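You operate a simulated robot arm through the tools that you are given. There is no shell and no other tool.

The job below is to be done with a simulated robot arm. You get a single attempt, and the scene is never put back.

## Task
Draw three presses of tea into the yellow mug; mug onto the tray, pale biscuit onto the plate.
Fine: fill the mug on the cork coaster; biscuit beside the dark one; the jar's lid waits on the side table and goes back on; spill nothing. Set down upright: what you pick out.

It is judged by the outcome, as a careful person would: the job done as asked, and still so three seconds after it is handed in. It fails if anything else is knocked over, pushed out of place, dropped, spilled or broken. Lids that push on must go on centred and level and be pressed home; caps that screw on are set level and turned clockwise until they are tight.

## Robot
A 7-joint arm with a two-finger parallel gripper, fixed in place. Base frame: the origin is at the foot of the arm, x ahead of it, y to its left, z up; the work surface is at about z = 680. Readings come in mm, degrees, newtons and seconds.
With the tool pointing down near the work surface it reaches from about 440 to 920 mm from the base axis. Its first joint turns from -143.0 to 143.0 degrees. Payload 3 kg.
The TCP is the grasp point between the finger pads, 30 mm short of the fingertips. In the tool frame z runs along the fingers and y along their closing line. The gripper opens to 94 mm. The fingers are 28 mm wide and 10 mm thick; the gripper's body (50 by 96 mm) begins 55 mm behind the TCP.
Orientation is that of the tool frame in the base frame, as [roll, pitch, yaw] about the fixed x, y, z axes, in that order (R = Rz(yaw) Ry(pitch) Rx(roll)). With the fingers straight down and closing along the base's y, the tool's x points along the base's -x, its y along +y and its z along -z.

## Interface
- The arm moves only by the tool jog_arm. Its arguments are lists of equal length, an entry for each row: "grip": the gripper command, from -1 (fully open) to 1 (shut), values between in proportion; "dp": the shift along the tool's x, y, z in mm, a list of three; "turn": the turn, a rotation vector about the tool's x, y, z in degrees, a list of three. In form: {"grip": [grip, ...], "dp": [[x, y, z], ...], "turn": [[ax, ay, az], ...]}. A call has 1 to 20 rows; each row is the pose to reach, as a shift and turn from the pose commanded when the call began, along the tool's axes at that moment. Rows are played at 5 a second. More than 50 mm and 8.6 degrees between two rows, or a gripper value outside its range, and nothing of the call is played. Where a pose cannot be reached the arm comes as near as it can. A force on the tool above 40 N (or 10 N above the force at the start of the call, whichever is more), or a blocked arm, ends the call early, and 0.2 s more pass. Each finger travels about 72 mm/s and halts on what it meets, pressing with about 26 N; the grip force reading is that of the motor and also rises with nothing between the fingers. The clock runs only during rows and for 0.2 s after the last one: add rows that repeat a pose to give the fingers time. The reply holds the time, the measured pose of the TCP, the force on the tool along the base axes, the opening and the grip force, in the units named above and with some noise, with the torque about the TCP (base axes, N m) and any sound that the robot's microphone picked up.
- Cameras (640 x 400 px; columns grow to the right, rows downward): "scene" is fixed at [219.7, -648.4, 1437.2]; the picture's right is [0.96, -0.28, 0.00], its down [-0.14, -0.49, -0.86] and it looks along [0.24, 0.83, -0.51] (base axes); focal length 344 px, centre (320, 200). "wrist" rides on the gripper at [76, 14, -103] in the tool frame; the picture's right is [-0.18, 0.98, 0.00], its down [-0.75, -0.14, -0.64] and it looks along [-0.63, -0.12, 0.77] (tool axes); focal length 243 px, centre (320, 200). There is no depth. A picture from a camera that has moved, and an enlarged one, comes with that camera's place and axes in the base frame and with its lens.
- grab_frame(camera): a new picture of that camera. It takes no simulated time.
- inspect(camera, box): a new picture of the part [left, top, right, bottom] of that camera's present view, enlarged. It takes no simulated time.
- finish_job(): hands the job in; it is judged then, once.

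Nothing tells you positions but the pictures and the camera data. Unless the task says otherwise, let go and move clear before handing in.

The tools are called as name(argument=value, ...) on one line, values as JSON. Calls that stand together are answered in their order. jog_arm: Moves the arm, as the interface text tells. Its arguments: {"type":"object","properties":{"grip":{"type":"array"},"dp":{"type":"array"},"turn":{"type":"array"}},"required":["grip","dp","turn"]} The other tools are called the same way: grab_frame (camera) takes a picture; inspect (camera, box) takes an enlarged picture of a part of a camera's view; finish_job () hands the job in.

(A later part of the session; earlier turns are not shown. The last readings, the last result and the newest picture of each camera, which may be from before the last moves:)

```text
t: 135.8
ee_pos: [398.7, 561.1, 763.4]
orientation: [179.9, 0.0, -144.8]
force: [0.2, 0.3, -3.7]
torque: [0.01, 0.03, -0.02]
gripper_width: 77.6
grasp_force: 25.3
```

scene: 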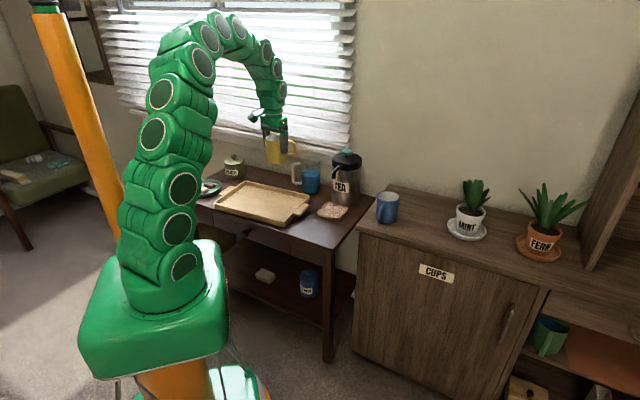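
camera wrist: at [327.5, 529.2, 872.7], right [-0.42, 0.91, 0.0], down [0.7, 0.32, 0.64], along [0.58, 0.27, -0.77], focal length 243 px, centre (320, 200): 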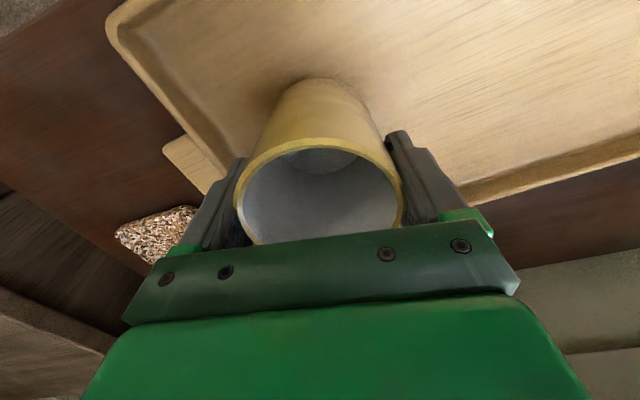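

jog_arm(grip=[-0.5, -0.5, -0.5, -0.5, -0.5], dp=[[0, 0, 0.8], [0, 0, 1.6], [0, 0, 2.4], [0, 0, 2.4], [0, 0, 2.4]], turn=[[0, 0, 0], [0, 0, 0], [0, 0, 0], [0, 0, 0], [0, 0, 0]])

```text
t: 137.0
ee_pos: [399.4, 560.3, 758.9]
orientation: [180.0, 0.0, -144.7]
force: [-1.2, 0.1, -2.8]
torque: [0.01, 0.04, -0.02]
gripper_width: 77.5
grasp_force: 26.0
```

jog_arm(grip=[-0.5, -0.5, -0.5, -0.5, -0.5], dp=[[0, 0, 0.8], [0, 0, 1.6], [0, 0, 2.4], [0, 0, 2.4], [0, 0, 2.4]], turn=[[0, 0, 0], [0, 0, 0], [0, 0, 0], [0, 0, 0], [0, 0, 0]])

inspect(camera="scene", box=[240, 150, 320, 220])

```text
t: 138.2
ee_pos: [398.7, 560.6, 756.6]
orientation: [-179.9, 0.1, -144.7]
force: [-0.3, -0.1, -2.7]
torque: [0.03, 0.04, 0.03]
gripper_width: 77.7
grasp_force: 26.4
```

```text
5.71 times, centred on (280, 185) of scene
camera zoom: at [219.7, -648.4, 1437.2], right [0.96, -0.28, 0.0], down [-0.14, -0.49, -0.86], along [0.24, 0.83, -0.51], focal length 1963 px, centre (549, 286)
```

zoom: 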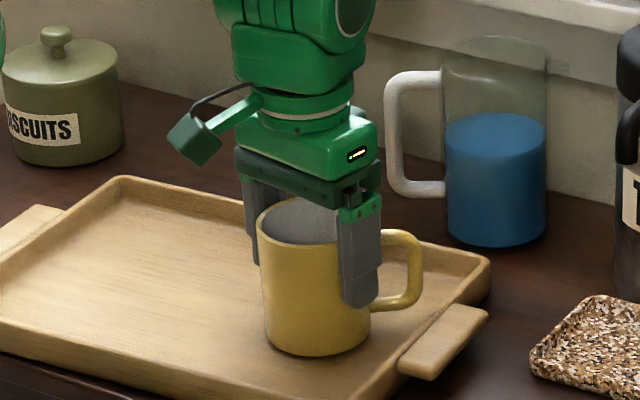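

jog_arm(grip=[-0.5, -0.5, -0.5, -0.5, -0.5], dp=[[0, 0, 0.8], [0, 0, 1.6], [0, 0, 2.4], [0, 0, 2.4], [0, 0, 2.4]], turn=[[0, 0, 0], [0, 0, 0], [0, 0, 0], [0, 0, 0], [0, 0, 0]])

```text
t: 139.4
ee_pos: [400.8, 560.3, 756.0]
orientation: [180.0, 0.0, -144.8]
force: [1.0, 1.9, 16.2]
torque: [0.11, -0.15, 0.05]
gripper_width: 77.5
grasp_force: 26.3
```

Contact with the tray. I'll ease off, open fully and rise straight up.

jog_arm(grip=[-0.5, -0.6, -0.75, -0.9, -1, -1, -1, -1, -1, -1, -1], dp=[[0, 0, -1.8], [0, 0, -1.8], [0, 0, -1.8], [0, 0, -1.8], [0, 0, -1.8], [0, 0, -15], [0, 0, -40], [0, 0, -80], [0, 0, -120], [0, 0, -160], [0, 0, -160]], turn=[[0, 0, 0], [0, 0, 0], [0, 0, 0], [0, 0, 0], [0, 0, 0], [0, 0, 0], [0, 0, 0], [0, 0, 0], [0, 0, 0], [0, 0, 0], [0, 0, 0]])

grab_frame(camera="wrist")

inspect(camera="scene", box=[200, 130, 360, 240])

```text
t: 141.8
ee_pos: [399.2, 560.2, 915.9]
orientation: [-179.9, -0.1, -144.7]
force: [0.5, 0.6, -0.1]
torque: [0.02, -0.02, 0.0]
gripper_width: 93.7
grasp_force: 0.0
```

```text
taken
camera wrist: at [327.6, 529.5, 1019.0], right [-0.42, 0.91, 0.0], down [0.7, 0.32, 0.64], along [0.58, 0.27, -0.77], focal length 243 px, centre (320, 200)
```

wrist: 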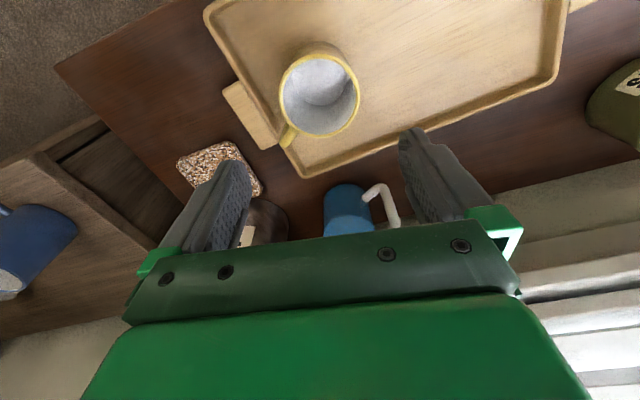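

```text
3.64 times, centred on (280, 185) of scene
camera zoom: at [219.7, -648.4, 1437.2], right [0.96, -0.28, 0.0], down [-0.14, -0.49, -0.86], along [0.24, 0.83, -0.51], focal length 1249 px, centre (466, 254)
```

zoom: 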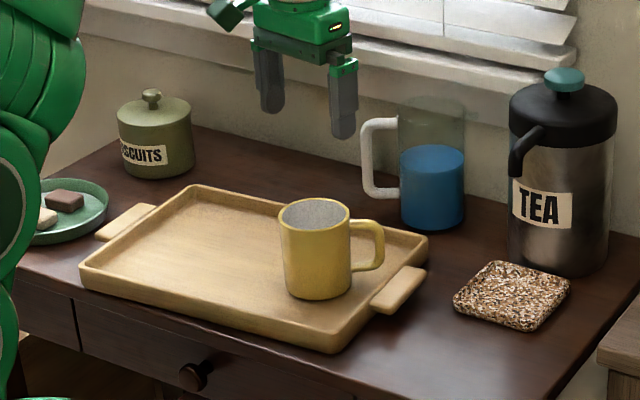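

The mug stands upright on the tray, handle to the right. I'll measure the mug, coaster and spout in detail.

inspect(camera="wrist", box=[250, 20, 390, 160])

inspect(camera="wrist", box=[160, 120, 300, 250])

inspect(camera="scene", box=[300, 140, 370, 225])

```text
2.86 times, centred on (320, 90) of wrist
camera zoom: at [327.6, 529.5, 1019.0], right [-0.42, 0.91, 0.0], down [0.7, 0.32, 0.64], along [0.58, 0.27, -0.77], focal length 693 px, centre (320, 514)
```

zoom: 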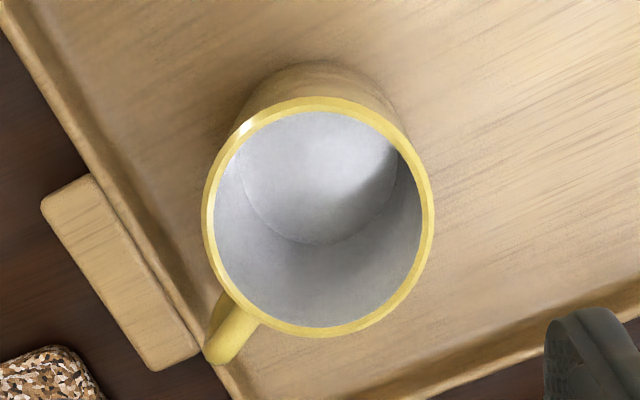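

```text
3.08 times, centred on (230, 185) of wrist
camera zoom: at [327.6, 529.5, 1019.0], right [-0.42, 0.91, 0.0], down [0.7, 0.32, 0.64], along [0.58, 0.27, -0.77], focal length 746 px, centre (597, 246)
```

zoom: 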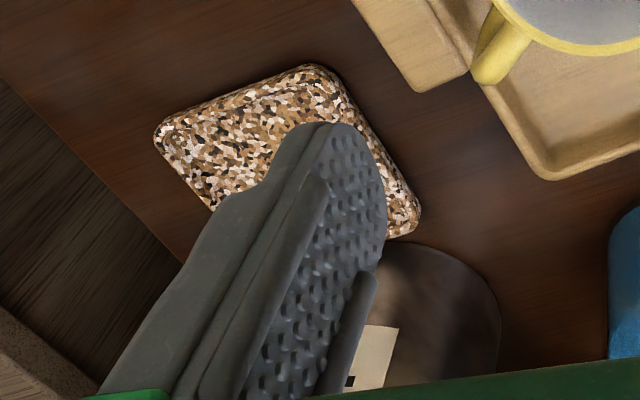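

```text
4.71 times, centred on (335, 182) of scene
camera zoom: at [219.7, -648.4, 1437.2], right [0.96, -0.28, 0.0], down [-0.14, -0.49, -0.86], along [0.24, 0.83, -0.51], focal length 1616 px, centre (249, 282)
```

zoom: 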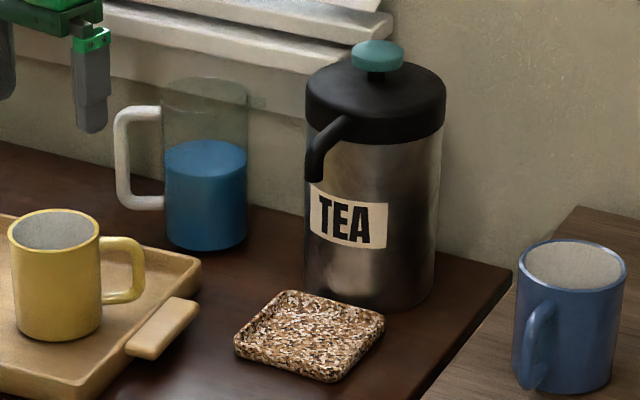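

The mug stands at (397.8, 561.5), the coaster centre is at about (600, 476), and the spout tip is above it near z 838. For the coaster I need a strongly tilted grasp so the gripper stays clear of the spout. I'll turn and tilt here, behind the mug.

jog_arm(grip=[-1, -1, -1, -1], dp=[[30, -10.8, 0], [61, -21.5, 0], [91.3, -32.3, 0], [91.3, -32.3, 0]], turn=[[0, 0, -6.5], [0, 0, -13], [0, 0, -19.3], [0, 0, -19.3]])

jog_arm(grip=[-1, -1, -1, -1, -1, -1, -1, -1], dp=[[0, 0, 0], [0, 0, 0], [0, 0, 0], [0, 0, 0], [0, 0, 0], [0, 0, 0], [0, 0, 0], [0, 0, 0]], turn=[[0, -7.2, 0], [0, -14.4, 0], [0, -21.6, 0], [0, -28.8, 0], [0, -36, 0], [0, -43, 0], [0, -50, 0], [0, -50, 0]])

grab_frame(camera="wrist")

grab_frame(camera="scene")

```text
t: 142.8
ee_pos: [343.4, 481.1, 915.5]
orientation: [180.0, -0.1, -125.4]
force: [0.2, 0.7, -0.1]
torque: [0.0, -0.01, -0.01]
gripper_width: 93.8
grasp_force: 0.1
```

```text
t: 144.6
ee_pos: [357.7, 507.8, 921.4]
orientation: [-179.9, 49.8, -125.4]
force: [0.1, 0.5, 0.5]
torque: [0.02, 0.03, 0.01]
gripper_width: 94.1
grasp_force: 0.1
out of reach, approached as far as the arm can: row 6, 7, 8
```

```text
taken
camera wrist: at [272.4, 413.7, 929.8], right [-0.73, 0.67, 0.14], down [0.11, -0.08, 0.99], along [0.67, 0.74, -0.01], focal length 243 px, centre (320, 200)
```

wrist: 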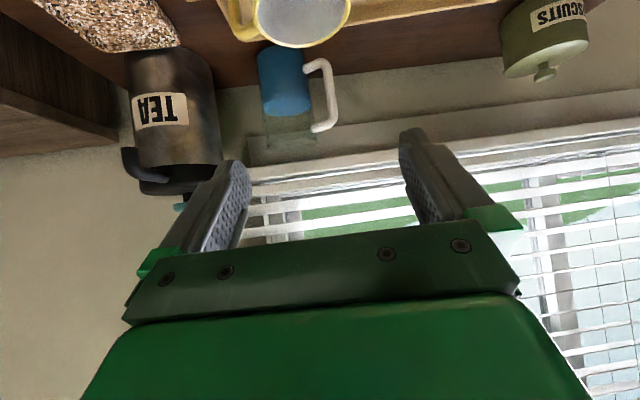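

```text
taken
```

scene: 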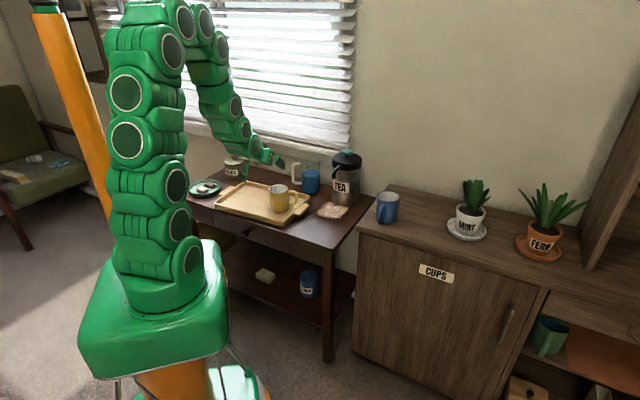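

The tilt is fine; there's just a minimum radius. I'll move forward above the mug and approach it from straight above with this tilt.

jog_arm(grip=[-1, -1, -1, -1, -1], dp=[[1.8, -0.7, 21.6], [3.6, -1.3, 43.2], [5.4, -2, 64.9], [7.2, -2.6, 86.5], [7.2, -2.6, 86.5]], turn=[[0, 0, 0], [0, 0, 0], [0, 0, 0], [0, 0, 0], [0, 0, 0]])

grab_frame(camera="wrist")

inspect(camera="scene", box=[200, 120, 360, 240])

```text
t: 145.8
ee_pos: [396.7, 557.7, 861.9]
orientation: [-179.8, 50.0, -125.5]
force: [0.7, 0.2, 0.2]
torque: [-0.02, 0.01, -0.01]
gripper_width: 94.2
grasp_force: 0.1
```

```text
taken
camera wrist: at [311.0, 463.2, 868.9], right [-0.73, 0.67, 0.14], down [0.11, -0.09, 0.99], along [0.67, 0.74, -0.01], focal length 243 px, centre (320, 200)
```

wrist: 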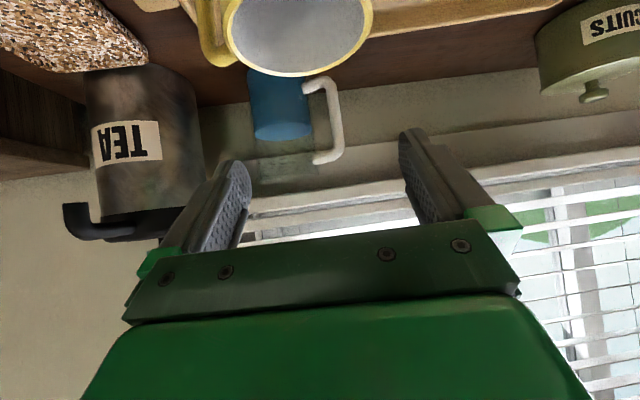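

```text
3.33 times, centred on (280, 180) of scene
camera zoom: at [219.7, -648.4, 1437.2], right [0.96, -0.28, 0.0], down [-0.14, -0.49, -0.86], along [0.24, 0.83, -0.51], focal length 1145 px, centre (453, 267)
```

zoom: 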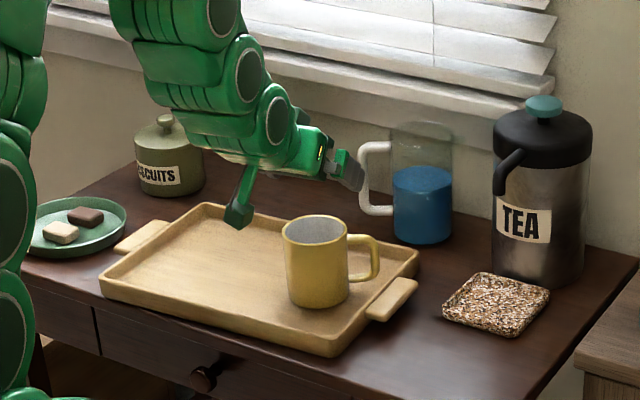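

inspect(camera="wrist", box=[190, 0, 410, 130])

```text
2.91 times, centred on (300, 65) of wrist
camera zoom: at [311.0, 463.2, 868.9], right [-0.73, 0.67, 0.14], down [0.11, -0.09, 0.99], along [0.67, 0.74, -0.01], focal length 706 px, centre (378, 593)
```

zoom: 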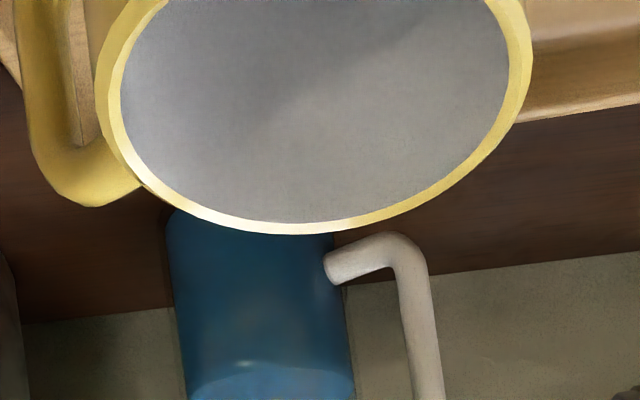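

The mug's axis is within half a millimetre of the finger centre plane. I'll descend straight down around it.

jog_arm(grip=[-1, -1, -1, -1, -1, -1, -1], dp=[[15.3, 0.4, 12.9], [30.6, 0.4, 25.7], [46, 0.4, 38.6], [61.3, 0.4, 51.4], [76, 0.4, 63.8], [85.8, 0.4, 72], [85.8, 0.4, 72]], turn=[[0, 0, 0], [0, 0, 0], [0, 0, 0], [0, 0, 0], [0, 0, 0], [0, 0, 0], [0, 0, 0]])

grab_frame(camera="wrist")

inspect(camera="scene", box=[220, 140, 340, 230])

```text
t: 147.4
ee_pos: [397.7, 556.7, 748.9]
orientation: [-179.9, 49.8, -125.5]
force: [1.0, -0.8, 1.0]
torque: [-0.05, 0.01, -0.01]
gripper_width: 94.3
grasp_force: 0.1
```

```text
taken
camera wrist: at [310.9, 462.8, 756.8], right [-0.73, 0.67, 0.14], down [0.11, -0.09, 0.99], along [0.67, 0.74, -0.01], focal length 243 px, centre (320, 200)
```

wrist: 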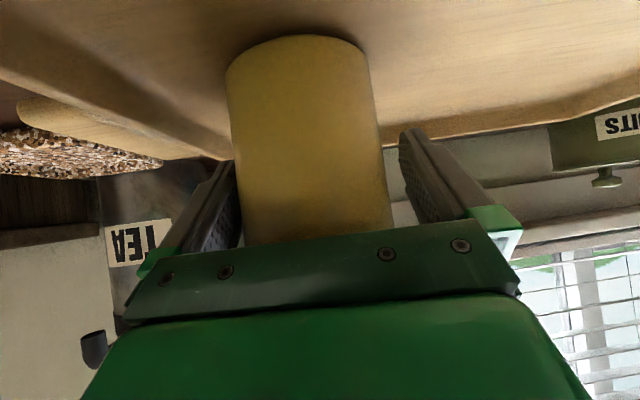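

```text
4.44 times, centred on (280, 185) of scene
camera zoom: at [219.7, -648.4, 1437.2], right [0.96, -0.28, 0.0], down [-0.14, -0.49, -0.86], along [0.24, 0.83, -0.51], focal length 1527 px, centre (498, 267)
```

zoom: 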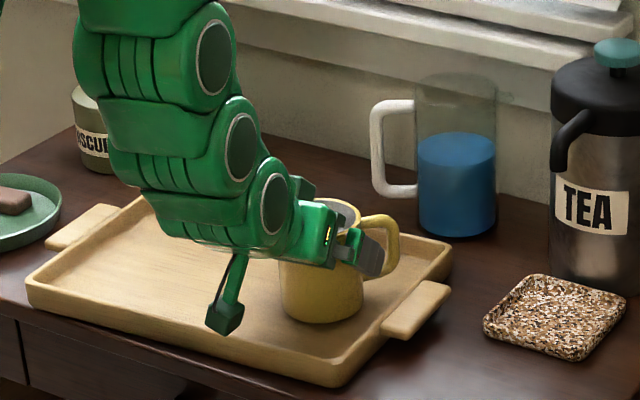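

I want to be sure the right fingertip isn't caught in the handle, so I'll look closely before closing.

inspect(camera="scene", box=[265, 175, 315, 220])

inspect(camera="wrist", box=[170, 100, 270, 250])

```text
8.89 times, centred on (290, 198) of scene
camera zoom: at [219.7, -648.4, 1437.2], right [0.96, -0.28, 0.0], down [-0.14, -0.49, -0.86], along [0.24, 0.83, -0.51], focal length 3053 px, centre (587, 222)
```

zoom: 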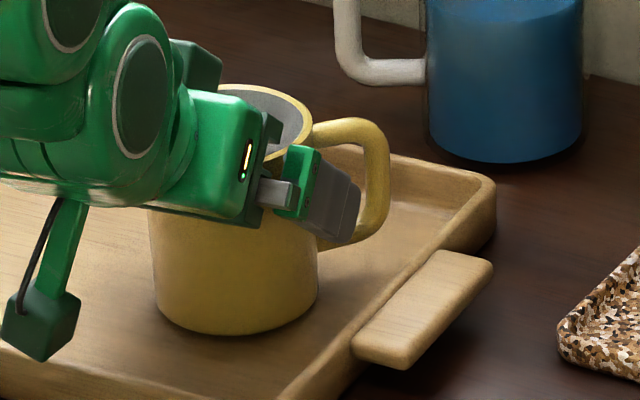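

```text
2.67 times, centred on (220, 175) of wrist
camera zoom: at [310.9, 462.8, 756.8], right [-0.73, 0.67, 0.14], down [0.11, -0.09, 0.99], along [0.67, 0.74, -0.01], focal length 647 px, centre (587, 267)
```

zoom: 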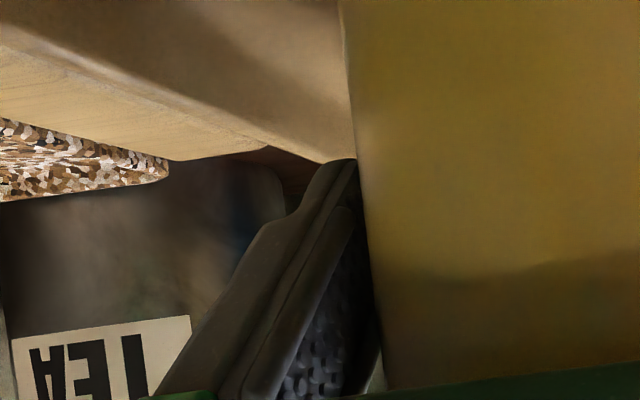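

The image suggests the right finger brushed the handle on the way down and turned the mug by about 20° and a few mm; it's still upright. I'll back off 9 mm and re-centre before closing.

jog_arm(grip=[-1, -1, -1, -1], dp=[[2.8, -1, -4], [5.7, -3, -6.8], [5.7, -5.4, -6.8], [5.7, -5.4, -6.8]], turn=[[0, 0, 0], [0, 0, 0], [0, 0, 0], [0, 0, 0]])

grab_frame(camera="wrist")

inspect(camera="scene", box=[265, 175, 315, 220])

```text
t: 148.4
ee_pos: [396.3, 546.3, 749.0]
orientation: [-179.9, 49.9, -125.4]
force: [-0.4, 0.1, -0.2]
torque: [0.02, 0.03, -0.01]
gripper_width: 93.9
grasp_force: 0.1
```

```text
taken
camera wrist: at [309.8, 452.5, 756.8], right [-0.73, 0.67, 0.14], down [0.11, -0.09, 0.99], along [0.67, 0.74, -0.01], focal length 243 px, centre (320, 200)
```

wrist: 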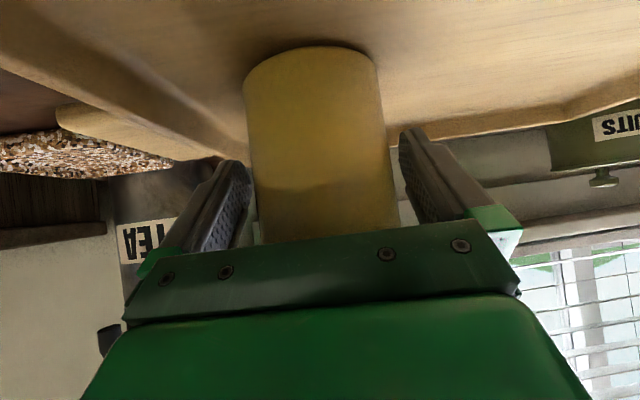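

```text
8.89 times, centred on (290, 198) of scene
camera zoom: at [219.7, -648.4, 1437.2], right [0.96, -0.28, 0.0], down [-0.14, -0.49, -0.86], along [0.24, 0.83, -0.51], focal length 3053 px, centre (587, 222)
```

zoom: 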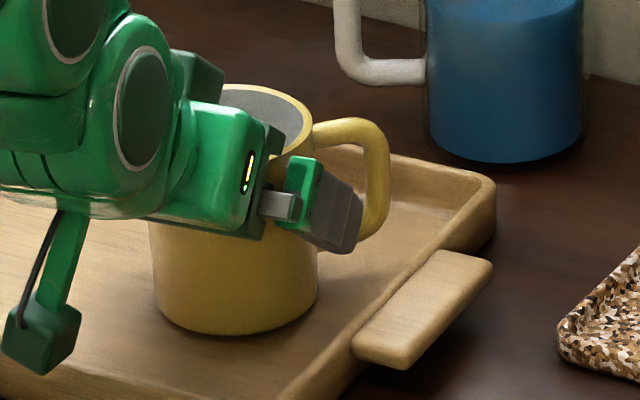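

The mug is now centred laterally, with its axis 13 mm beyond the TCP and the finger clear of the handle. I'll close.

jog_arm(grip=[-0.9, -0.8, -0.7, -0.6, -0.5, -0.5], dp=[[0, -0.7, 0], [0, -0.7, 0], [0, -0.7, 0], [0, -0.7, 0], [0, -0.7, 0], [0, -0.7, 0]], turn=[[0, 0, 0], [0, 0, 0], [0, 0, 0], [0, 0, 0], [0, 0, 0], [0, 0, 0]])

jog_arm(grip=[-0.5, -0.5, -0.5, -0.5], dp=[[-1.5, 0, -1.3], [-3.8, 0, -3.2], [-7.7, 0, -6.4], [-7.7, 0, -6.4]], turn=[[0, 0, 0], [0, 0, 0], [0, 0, 0], [0, 0, 0]])

inspect(camera="scene", box=[255, 165, 325, 225])

grab_frame(camera="wrist")

```text
t: 149.8
ee_pos: [396.9, 546.5, 749.1]
orientation: [-179.9, 49.8, -125.6]
force: [0.6, -0.2, 0.5]
torque: [-0.04, 0.02, -0.01]
gripper_width: 77.0
grasp_force: 26.0
```

```text
t: 150.8
ee_pos: [397.0, 546.8, 760.0]
orientation: [-179.9, 50.0, -125.5]
force: [-0.6, -0.1, -2.4]
torque: [-0.03, 0.07, -0.03]
gripper_width: 76.9
grasp_force: 25.6
```

```text
6.67 times, centred on (290, 195) of scene
camera zoom: at [219.7, -648.4, 1437.2], right [0.96, -0.28, 0.0], down [-0.14, -0.49, -0.86], along [0.24, 0.83, -0.51], focal length 2290 px, centre (520, 233)
```

zoom: 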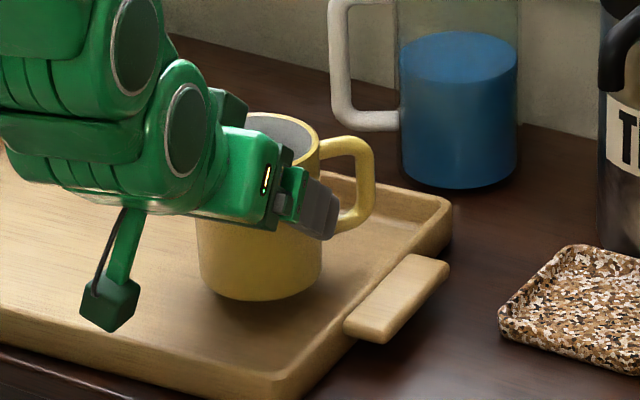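

```text
taken
camera wrist: at [310.2, 452.0, 767.4], right [-0.73, 0.67, 0.14], down [0.11, -0.09, 0.99], along [0.67, 0.74, -0.01], focal length 243 px, centre (320, 200)
```

wrist: 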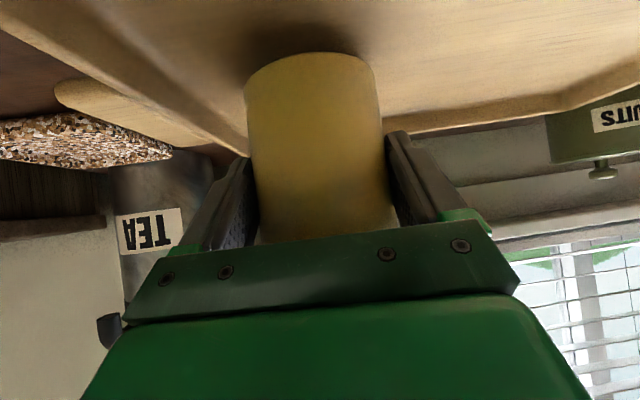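

The mug is held upright, lifted 10 mm. I'll carry it around to a point in front of the coaster, turning to heading 42°.

jog_arm(grip=[-0.5, -0.5, -0.5, -0.5, -0.5, -0.5, -0.5, -0.5, -0.5, -0.5], dp=[[-10.4, 0, -8.7], [-20.7, 0, -17.4], [-31.1, 0, -26.1], [-24.7, -30.2, -33.8], [-18.2, -60.4, -41.4], [-11.8, -90.7, -49.1], [-5.4, -120.9, -56.8], [1.1, -151.1, -64.4], [7.5, -181.4, -72.1], [7.5, -181.4, -72.1]], turn=[[0, 0, 0], [0, 0, 0], [0, 0, 0], [1.6, 0, 1.34], [3.2, 0, 2.68], [4.8, 0, 4.02], [6.4, 0, 5.36], [8, 0, 6.7], [9.58, 0, 8.04], [9.58, 0, 8.04]])

grab_frame(camera="wrist")

inspect(camera="scene", box=[230, 120, 390, 240])

```text
t: 153.0
ee_pos: [509.4, 390.7, 799.9]
orientation: [-179.8, 50.0, -138.0]
force: [-0.2, -0.6, -3.1]
torque: [0.0, 0.06, 0.0]
gripper_width: 76.9
grasp_force: 25.8
```

```text
taken
camera wrist: at [404.4, 318.0, 808.1], right [-0.57, 0.81, 0.14], down [0.09, -0.11, 0.99], along [0.82, 0.58, -0.01], focal length 243 px, centre (320, 200)
```

wrist: 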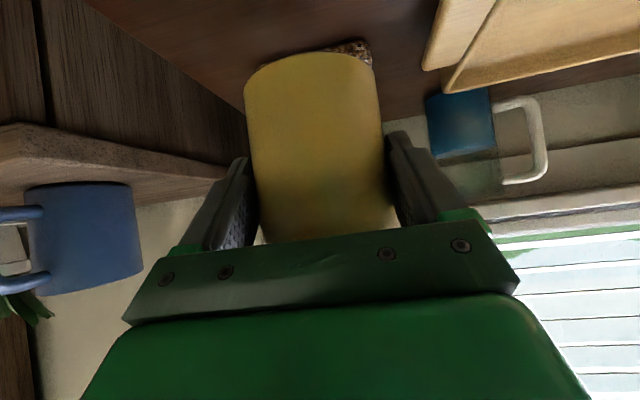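

```text
3.33 times, centred on (310, 180) of scene
camera zoom: at [219.7, -648.4, 1437.2], right [0.96, -0.28, 0.0], down [-0.14, -0.49, -0.86], along [0.24, 0.83, -0.51], focal length 1145 px, centre (353, 267)
```

zoom: 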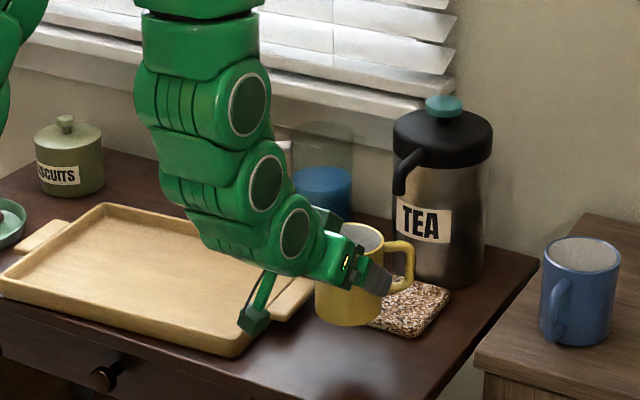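

jog_arm(grip=[-0.5, -0.5, -0.5, -0.5], dp=[[8.7, 0, 7.3], [17.3, 0, 14.6], [26, 0, 21.9], [26, 0, 21.9]], turn=[[0, 0, 0], [0, 0, 0], [0, 0, 0], [0, 0, 0]])

jog_arm(grip=[-0.5, -0.5, -0.5, -0.5, -0.5], dp=[[-9.6, 0.1, 11.5], [-19.3, 0.2, 23], [-28.9, 0.3, 34.5], [-38.6, 0.3, 46], [-38.6, 0.3, 46]], turn=[[0, 0, 0], [0, 0, 0], [0, 0, 0], [0, 0, 0], [0, 0, 0]])

grab_frame(camera="wrist")

inspect(camera="scene", box=[270, 135, 370, 225])

```text
t: 154.0
ee_pos: [509.3, 391.7, 766.0]
orientation: [-179.9, 50.0, -137.9]
force: [-0.5, 0.0, -3.4]
torque: [-0.02, 0.09, 0.02]
gripper_width: 77.0
grasp_force: 25.9
```

```text
t: 155.2
ee_pos: [552.6, 432.1, 766.3]
orientation: [-179.9, 50.0, -138.1]
force: [-0.7, 0.1, -2.8]
torque: [-0.03, 0.04, 0.01]
gripper_width: 76.6
grasp_force: 26.1
```

```text
taken
camera wrist: at [448.4, 358.7, 774.0], right [-0.57, 0.81, 0.14], down [0.09, -0.11, 0.99], along [0.82, 0.58, -0.01], focal length 243 px, centre (320, 200)
```

wrist: 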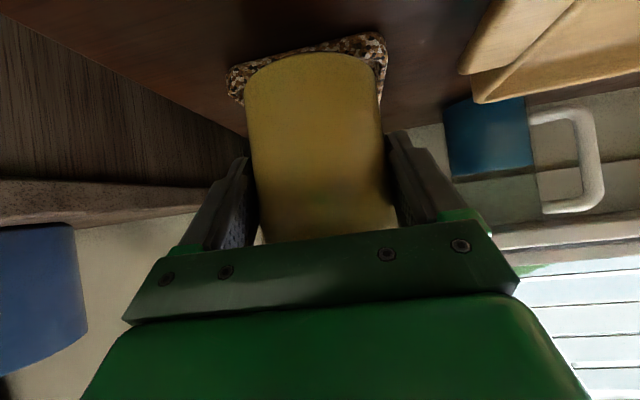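

```text
4.44 times, centred on (320, 180) of scene
camera zoom: at [219.7, -648.4, 1437.2], right [0.96, -0.28, 0.0], down [-0.14, -0.49, -0.86], along [0.24, 0.83, -0.51], focal length 1527 px, centre (320, 289)
```

zoom: 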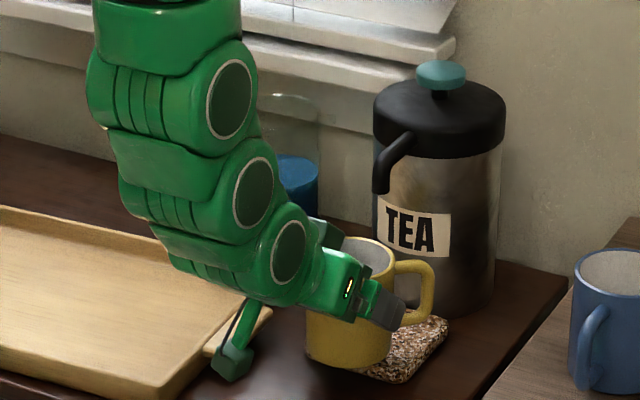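

Clear so far. By my latest sightings the spout tip is at about (600, 477.5, 840). I'll slide the mug the remaining 51 mm forward under it.

jog_arm(grip=[-0.5, -0.5, -0.5, -0.5, -0.5, -0.5], dp=[[-6.6, 0.2, 7.9], [-13.2, 0.3, 15.7], [-19.8, 0.5, 23.6], [-26.4, 0.6, 31.4], [-33, 0.8, 39.3], [-33, 0.8, 39.3]], turn=[[0, 0, 0], [0, 0, 0], [0, 0, 0], [0, 0, 0], [0, 0, 0], [0, 0, 0]])

grab_frame(camera="wrist")

inspect(camera="scene", box=[290, 140, 370, 220])

```text
t: 156.6
ee_pos: [592.1, 467.1, 766.6]
orientation: [-179.9, 49.9, -138.0]
force: [0.2, -0.4, -2.4]
torque: [-0.02, 0.0, 0.01]
gripper_width: 76.8
grasp_force: 25.8
```

```text
taken
camera wrist: at [486.6, 394.0, 773.8], right [-0.57, 0.81, 0.14], down [0.09, -0.11, 0.99], along [0.82, 0.58, -0.01], focal length 243 px, centre (320, 200)
```

wrist: 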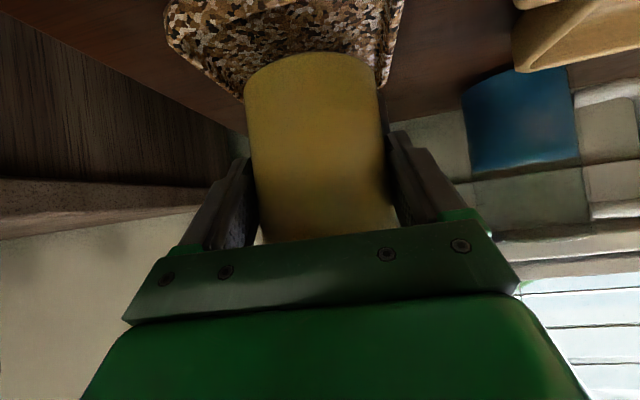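

```text
5.00 times, centred on (330, 180) of scene
camera zoom: at [219.7, -648.4, 1437.2], right [0.96, -0.28, 0.0], down [-0.14, -0.49, -0.86], along [0.24, 0.83, -0.51], focal length 1718 px, centre (270, 300)
```

zoom: 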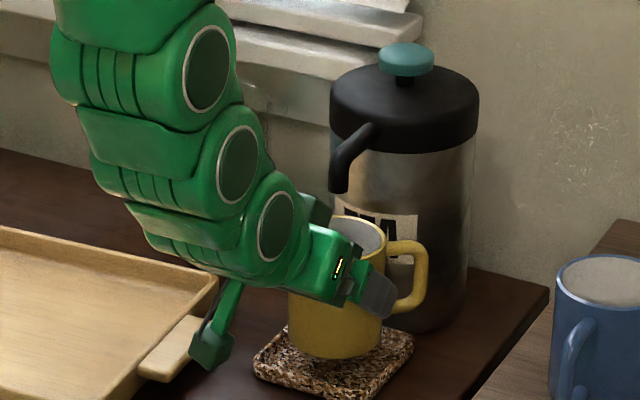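

The mug hovers over the coaster, lined up under the spout. I'll lower it.

jog_arm(grip=[-0.5, -0.5, -0.5, -0.5], dp=[[2.3, 0, 1.9], [4.6, 0, 3.9], [6.1, 0, 5.1], [6.1, 0, 5.1]], turn=[[0, 0, 0], [0, 0, 0], [0, 0, 0], [0, 0, 0]])

jog_arm(grip=[-0.5, -0.5, -0.5, -0.5], dp=[[0.8, 0, 0.64], [1.5, 0, 1.29], [2.3, 0, 1.93], [2.3, 0, 1.93]], turn=[[0, 0, 0], [0, 0, 0], [0, 0, 0], [0, 0, 0]])

```text
t: 157.6
ee_pos: [592.0, 467.2, 758.7]
orientation: [-180.0, 50.0, -138.0]
force: [-0.2, -0.7, -1.7]
torque: [0.0, 0.06, -0.01]
gripper_width: 77.2
grasp_force: 26.2
```

```text
t: 158.6
ee_pos: [592.2, 467.9, 755.3]
orientation: [-179.9, 50.0, -138.0]
force: [0.2, 0.8, -2.6]
torque: [-0.04, 0.06, -0.02]
gripper_width: 76.8
grasp_force: 25.8
```

jog_arm(grip=[-0.5, -0.5, -0.5, -0.5], dp=[[0.6, 0, 0.5], [1.1, 0, 1], [1.5, 0, 1.3], [1.5, 0, 1.3]], turn=[[0, 0, 0], [0, 0, 0], [0, 0, 0], [0, 0, 0]])

inspect(camera="scene", box=[300, 160, 360, 225])

```text
t: 159.6
ee_pos: [591.6, 467.0, 752.2]
orientation: [-180.0, 49.9, -138.0]
force: [0.1, -0.6, -3.2]
torque: [-0.02, 0.01, -0.01]
gripper_width: 77.1
grasp_force: 25.6
```

```text
6.15 times, centred on (330, 192) of scene
camera zoom: at [219.7, -648.4, 1437.2], right [0.96, -0.28, 0.0], down [-0.14, -0.49, -0.86], along [0.24, 0.83, -0.51], focal length 2114 px, centre (258, 246)
```

zoom: 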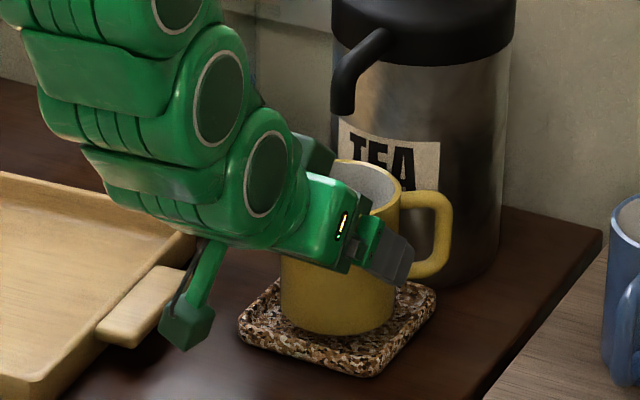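

jog_arm(grip=[-0.5, -0.5, -0.5, -0.5], dp=[[0.6, 0, 0.5], [1.1, 0, 1], [1.5, 0, 1.3], [1.5, 0, 1.3]], turn=[[0, 0, 0], [0, 0, 0], [0, 0, 0], [0, 0, 0]])

```text
t: 160.6
ee_pos: [591.6, 466.8, 751.3]
orientation: [180.0, 50.0, -138.0]
force: [0.1, -0.3, -2.3]
torque: [0.01, 0.07, 0.01]
gripper_width: 77.0
grasp_force: 25.8
```

jog_arm(grip=[-0.5, -0.5, -0.5, -0.5], dp=[[0.6, 0, 0.5], [1.1, 0, 1], [1.5, 0, 1.3], [1.5, 0, 1.3]], turn=[[0, 0, 0], [0, 0, 0], [0, 0, 0], [0, 0, 0]])

```text
t: 161.6
ee_pos: [591.7, 468.3, 749.4]
orientation: [-179.9, 50.0, -138.0]
force: [0.5, -0.4, -2.4]
torque: [-0.01, 0.05, 0.01]
gripper_width: 77.0
grasp_force: 25.6
```

jog_arm(grip=[-0.5, -0.5, -0.5, -0.5], dp=[[0.6, 0, 0.5], [1.1, 0, 1], [1.5, 0, 1.3], [1.5, 0, 1.3]], turn=[[0, 0, 0], [0, 0, 0], [0, 0, 0], [0, 0, 0]])

inspect(camera="scene", box=[300, 160, 360, 225])

```text
t: 162.6
ee_pos: [591.9, 467.3, 747.0]
orientation: [-179.9, 50.1, -137.9]
force: [-1.2, -0.7, 15.0]
torque: [0.16, -0.24, -0.01]
gripper_width: 77.2
grasp_force: 26.3
```

```text
6.15 times, centred on (330, 192) of scene
camera zoom: at [219.7, -648.4, 1437.2], right [0.96, -0.28, 0.0], down [-0.14, -0.49, -0.86], along [0.24, 0.83, -0.51], focal length 2114 px, centre (258, 246)
```

zoom: 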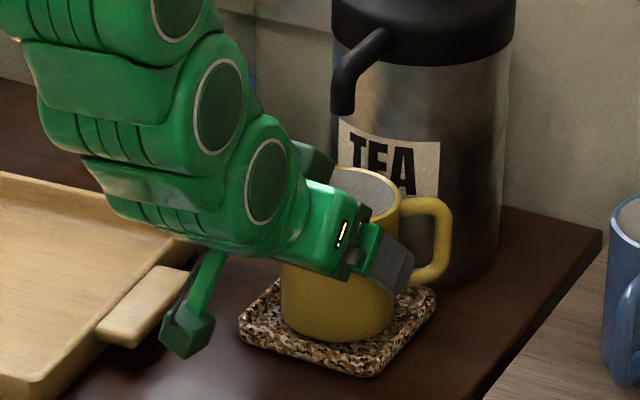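

Contact on the coaster. I'll relieve the pressure, open, then back straight out horizontally away from the spout.

jog_arm(grip=[-0.5, -0.6, -0.75, -0.9, -1, -1], dp=[[-1.1, 0, -0.9], [-1.1, 0, -0.9], [-1.1, 0, -0.9], [-1.1, 0, -0.9], [-1.1, 0, -0.9], [-1.1, 0, -0.9]], turn=[[0, 0, 0], [0, 0, 0], [0, 0, 0], [0, 0, 0], [0, 0, 0], [0, 0, 0]])

inspect(camera="scene", box=[300, 160, 360, 225])

grab_frame(camera="wrist")

```text
t: 164.0
ee_pos: [591.6, 468.0, 748.1]
orientation: [-179.9, 50.1, -138.1]
force: [-0.6, 0.8, -0.1]
torque: [0.0, 0.0, 0.01]
gripper_width: 94.0
grasp_force: 0.1
```

```text
6.15 times, centred on (330, 192) of scene
camera zoom: at [219.7, -648.4, 1437.2], right [0.96, -0.28, 0.0], down [-0.14, -0.49, -0.86], along [0.24, 0.83, -0.51], focal length 2114 px, centre (258, 246)
```

zoom: 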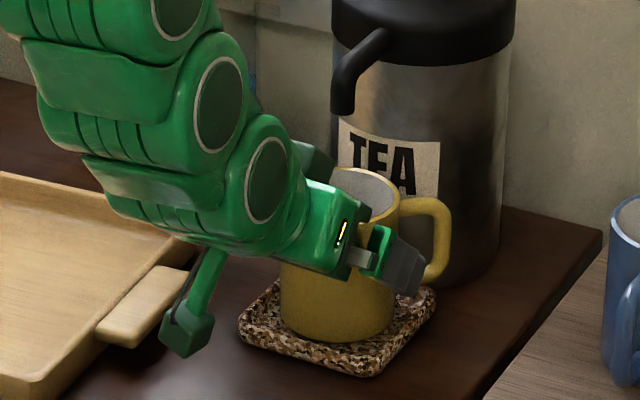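

```text
taken
camera wrist: at [486.5, 393.8, 755.9], right [-0.57, 0.81, 0.14], down [0.09, -0.11, 0.99], along [0.82, 0.58, -0.01], focal length 243 px, centre (320, 200)
```

wrist: 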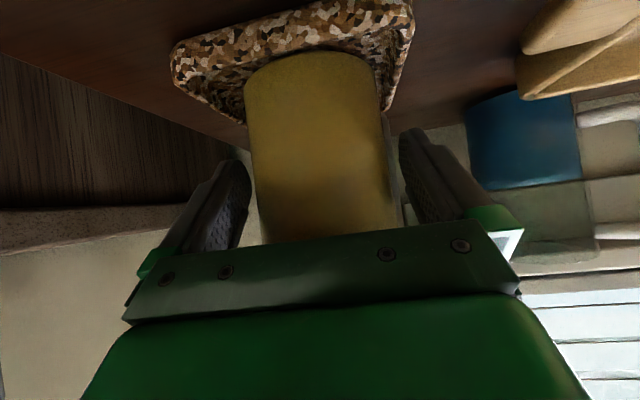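

jog_arm(grip=[-1, -1, -1, -1, -1, -1], dp=[[8, 0, -9.6], [16.1, 0, -19.2], [25.7, 0, -30.6], [38.6, 0, -46], [51.4, 0, -61.3], [51.4, 0, -61.3]], turn=[[0, 0, 0], [0, 0, 0], [0, 0, 0], [0, 0, 0], [0, 0, 0], [0, 0, 0]])

grab_frame(camera="wrist")

inspect(camera="scene", box=[280, 140, 370, 225])

```text
t: 165.4
ee_pos: [532.1, 413.7, 749.2]
orientation: [-179.9, 49.9, -138.0]
force: [0.1, -0.8, 0.7]
torque: [0.0, 0.03, 0.02]
gripper_width: 94.2
grasp_force: 0.1
```

```text
taken
camera wrist: at [427.1, 340.4, 756.7], right [-0.57, 0.81, 0.14], down [0.09, -0.11, 0.99], along [0.82, 0.58, -0.01], focal length 243 px, centre (320, 200)
```

wrist: 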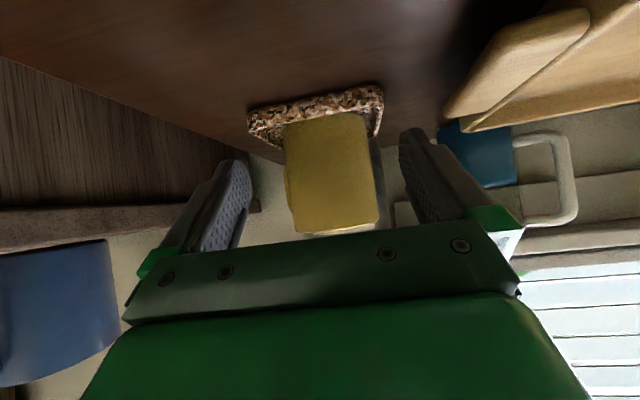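

```text
4.71 times, centred on (325, 182) of scene
camera zoom: at [219.7, -648.4, 1437.2], right [0.96, -0.28, 0.0], down [-0.14, -0.49, -0.86], along [0.24, 0.83, -0.51], focal length 1616 px, centre (296, 282)
```

zoom: 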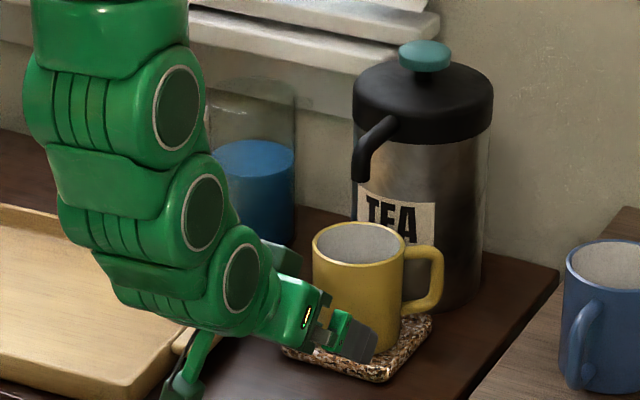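

The mug stands on the coaster and the scene view shows it under the spout. I'll rise to check the alignment from the other direction.

jog_arm(grip=[-1, -1, -1, -1, -1], dp=[[-24.9, 0, -20.9], [-49.8, 0, -41.8], [-74.7, 0, -62.7], [-99.6, 0, -83.6], [-99.6, 0, -83.6]], turn=[[0, 0, 0], [0, 0, 0], [0, 0, 0], [0, 0, 0], [0, 0, 0]])

grab_frame(camera="wrist")

inspect(camera="wrist", box=[240, 60, 430, 240])

```text
t: 166.6
ee_pos: [532.9, 413.0, 879.8]
orientation: [-179.9, 50.0, -138.1]
force: [-0.1, -0.4, -0.4]
torque: [-0.02, 0.01, 0.0]
gripper_width: 93.7
grasp_force: 0.1
```

```text
taken
camera wrist: at [426.7, 340.9, 887.0], right [-0.57, 0.81, 0.14], down [0.09, -0.11, 0.99], along [0.82, 0.58, -0.01], focal length 243 px, centre (320, 200)
```

wrist: 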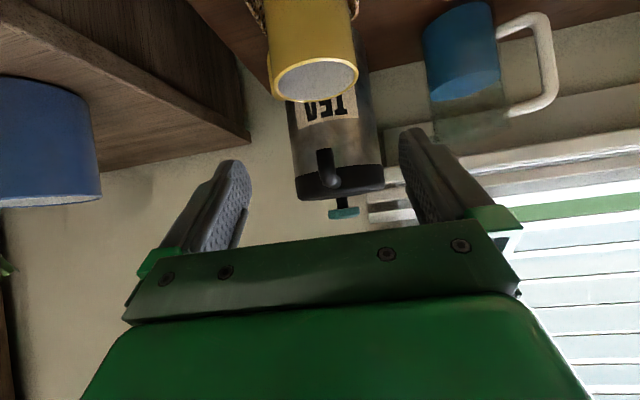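

```text
2.22 times, centred on (335, 150) of wrist
camera zoom: at [426.7, 340.9, 887.0], right [-0.57, 0.81, 0.14], down [0.09, -0.11, 0.99], along [0.82, 0.58, -0.01], focal length 539 px, centre (287, 311)
```

zoom: 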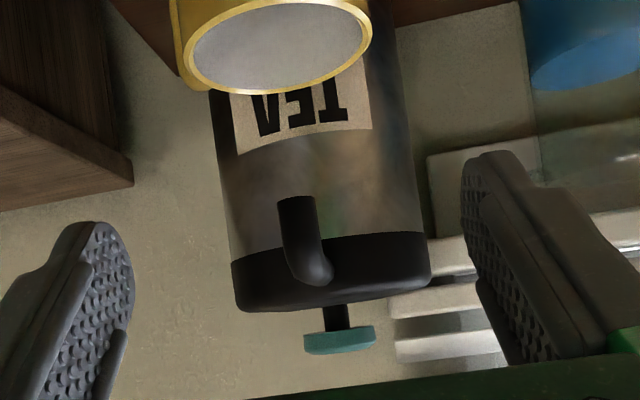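

From this side too, the spout tip is within about 1–2 mm of the mug's centre line. Now for the pump, I'll rise, reduce the tilt to 20°, close the fingers and go above the teal knob.

jog_arm(grip=[-0.5, 0, 0.5, 1, 1, 1], dp=[[-18.5, 0, -15.6], [-37.1, 0, -31.1], [-55.6, 0, -46.7], [-74.2, 0, -62.2], [-92.7, 0, -77.8], [-92.7, 0, -77.8]], turn=[[0, 6, 0], [0, 12, 0], [0, 18, 0], [0, 24, 0], [0, 30, 0], [0, 30, 0]])

jog_arm(grip=[1, 1, 1, 1, 1, 1, 1], dp=[[-33.1, 0.8, 12.1], [-66.3, 1.5, 24.1], [-99.4, 2.3, 36.2], [-132.5, 3, 48.2], [-165.7, 3.8, 60.3], [-198.8, 4.5, 72.3], [-198.8, 4.5, 72.3]], turn=[[0, 0, 0], [0, 0, 0], [0, 0, 0], [0, 0, 0], [0, 0, 0], [0, 0, 0], [0, 0, 0]])

grab_frame(camera="wrist")

inspect(camera="wrist", box=[220, 20, 420, 180])

inspect(camera="scene", box=[280, 90, 400, 220])

```text
t: 168.0
ee_pos: [530.9, 413.7, 999.5]
orientation: [180.0, 19.9, -138.0]
force: [0.7, -0.9, 0.1]
torque: [0.01, 0.0, -0.03]
gripper_width: 0.1
grasp_force: 26.0
```

```text
t: 169.6
ee_pos: [685.9, 558.9, 998.7]
orientation: [-179.9, 20.0, -138.0]
force: [0.1, 0.2, 0.4]
torque: [0.03, 0.01, -0.01]
gripper_width: 0.0
grasp_force: 26.3
```

```text
taken
camera wrist: at [596.7, 499.3, 1069.9], right [-0.53, 0.85, 0.06], down [0.46, 0.22, 0.86], along [0.71, 0.48, -0.51], focal length 243 px, centre (320, 200)
```

wrist: 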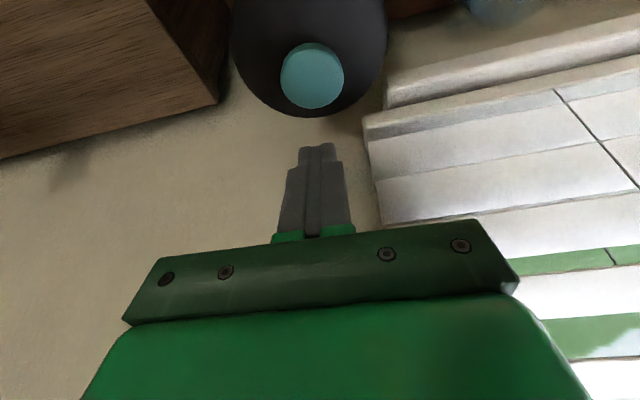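

```text
2.50 times, centred on (320, 100) of wrist
camera zoom: at [596.7, 499.3, 1069.9], right [-0.53, 0.85, 0.06], down [0.46, 0.22, 0.86], along [0.71, 0.48, -0.51], focal length 606 px, centre (320, 450)
```

zoom: 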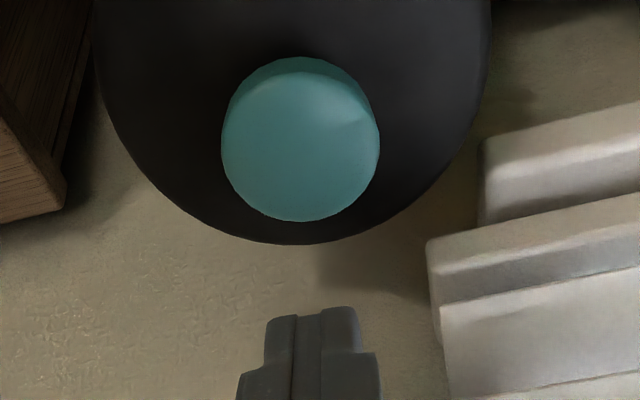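

```text
3.08 times, centred on (340, 155) of scene
camera zoom: at [219.7, -648.4, 1437.2], right [0.96, -0.28, 0.0], down [-0.14, -0.49, -0.86], along [0.24, 0.83, -0.51], focal length 1057 px, centre (258, 338)
```

zoom: 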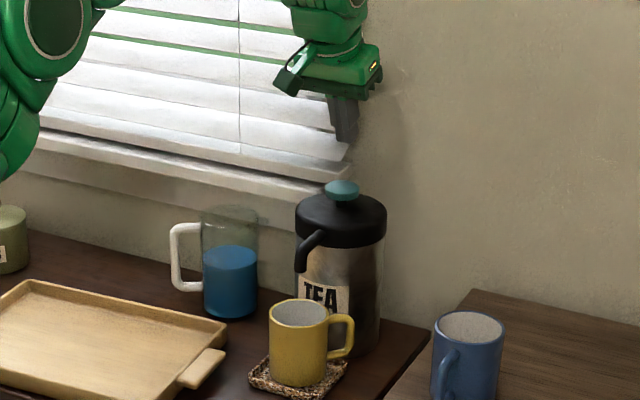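

The closed fingertips are right above the knob's centre. I'll lower until just above it.

jog_arm(grip=[1, 1, 1, 1, 1], dp=[[4.1, 0, 11.3], [8.2, 0, 22.6], [12.3, 0, 33.8], [16.4, 0, 45.1], [16.4, 0, 45.1]], turn=[[0, 0, 0], [0, 0, 0], [0, 0, 0], [0, 0, 0], [0, 0, 0]])

inspect(camera="wrist", box=[230, 50, 410, 200])

inspect(camera="scene", box=[310, 110, 380, 190])

```text
t: 170.8
ee_pos: [685.9, 558.3, 952.2]
orientation: [-180.0, 20.0, -138.1]
force: [0.8, 0.2, -0.1]
torque: [0.02, -0.05, 0.02]
gripper_width: 0.0
grasp_force: 26.3
```

```text
2.67 times, centred on (320, 125) of wrist
camera zoom: at [596.9, 499.2, 1022.0], right [-0.53, 0.85, 0.06], down [0.46, 0.22, 0.86], along [0.71, 0.48, -0.5], focal length 647 px, centre (320, 400)
```

zoom: 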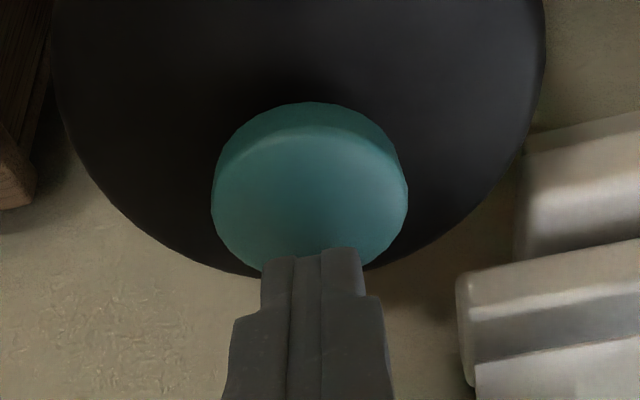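

```text
5.00 times, centred on (345, 150) of scene
camera zoom: at [219.7, -648.4, 1437.2], right [0.96, -0.28, 0.0], down [-0.14, -0.49, -0.86], along [0.24, 0.83, -0.51], focal length 1718 px, centre (195, 450)
```

zoom: 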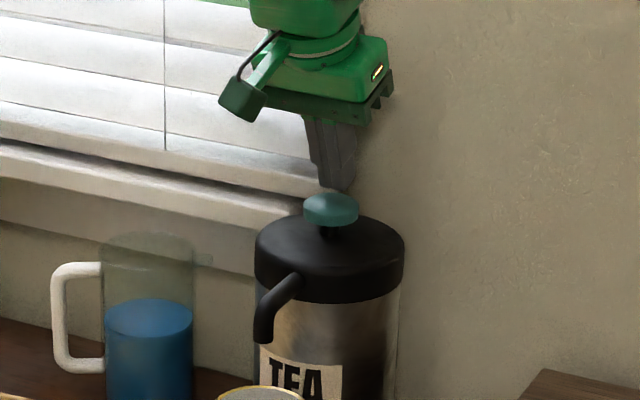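

jog_arm(grip=[1, 1, 1, 1, 1], dp=[[0.7, 0, 1.9], [1.4, 0, 3.8], [2.1, 0, 5.6], [2.4, 0, 6.6], [2.4, 0, 6.6]], turn=[[0, 0, 0], [0, 0, 0], [0, 0, 0], [0, 0, 0], [0, 0, 0]])

```text
t: 172.0
ee_pos: [686.3, 558.8, 944.6]
orientation: [180.0, 19.9, -137.9]
force: [0.9, 0.5, 0.3]
torque: [0.01, -0.04, 0.0]
gripper_width: 0.0
grasp_force: 25.9
```

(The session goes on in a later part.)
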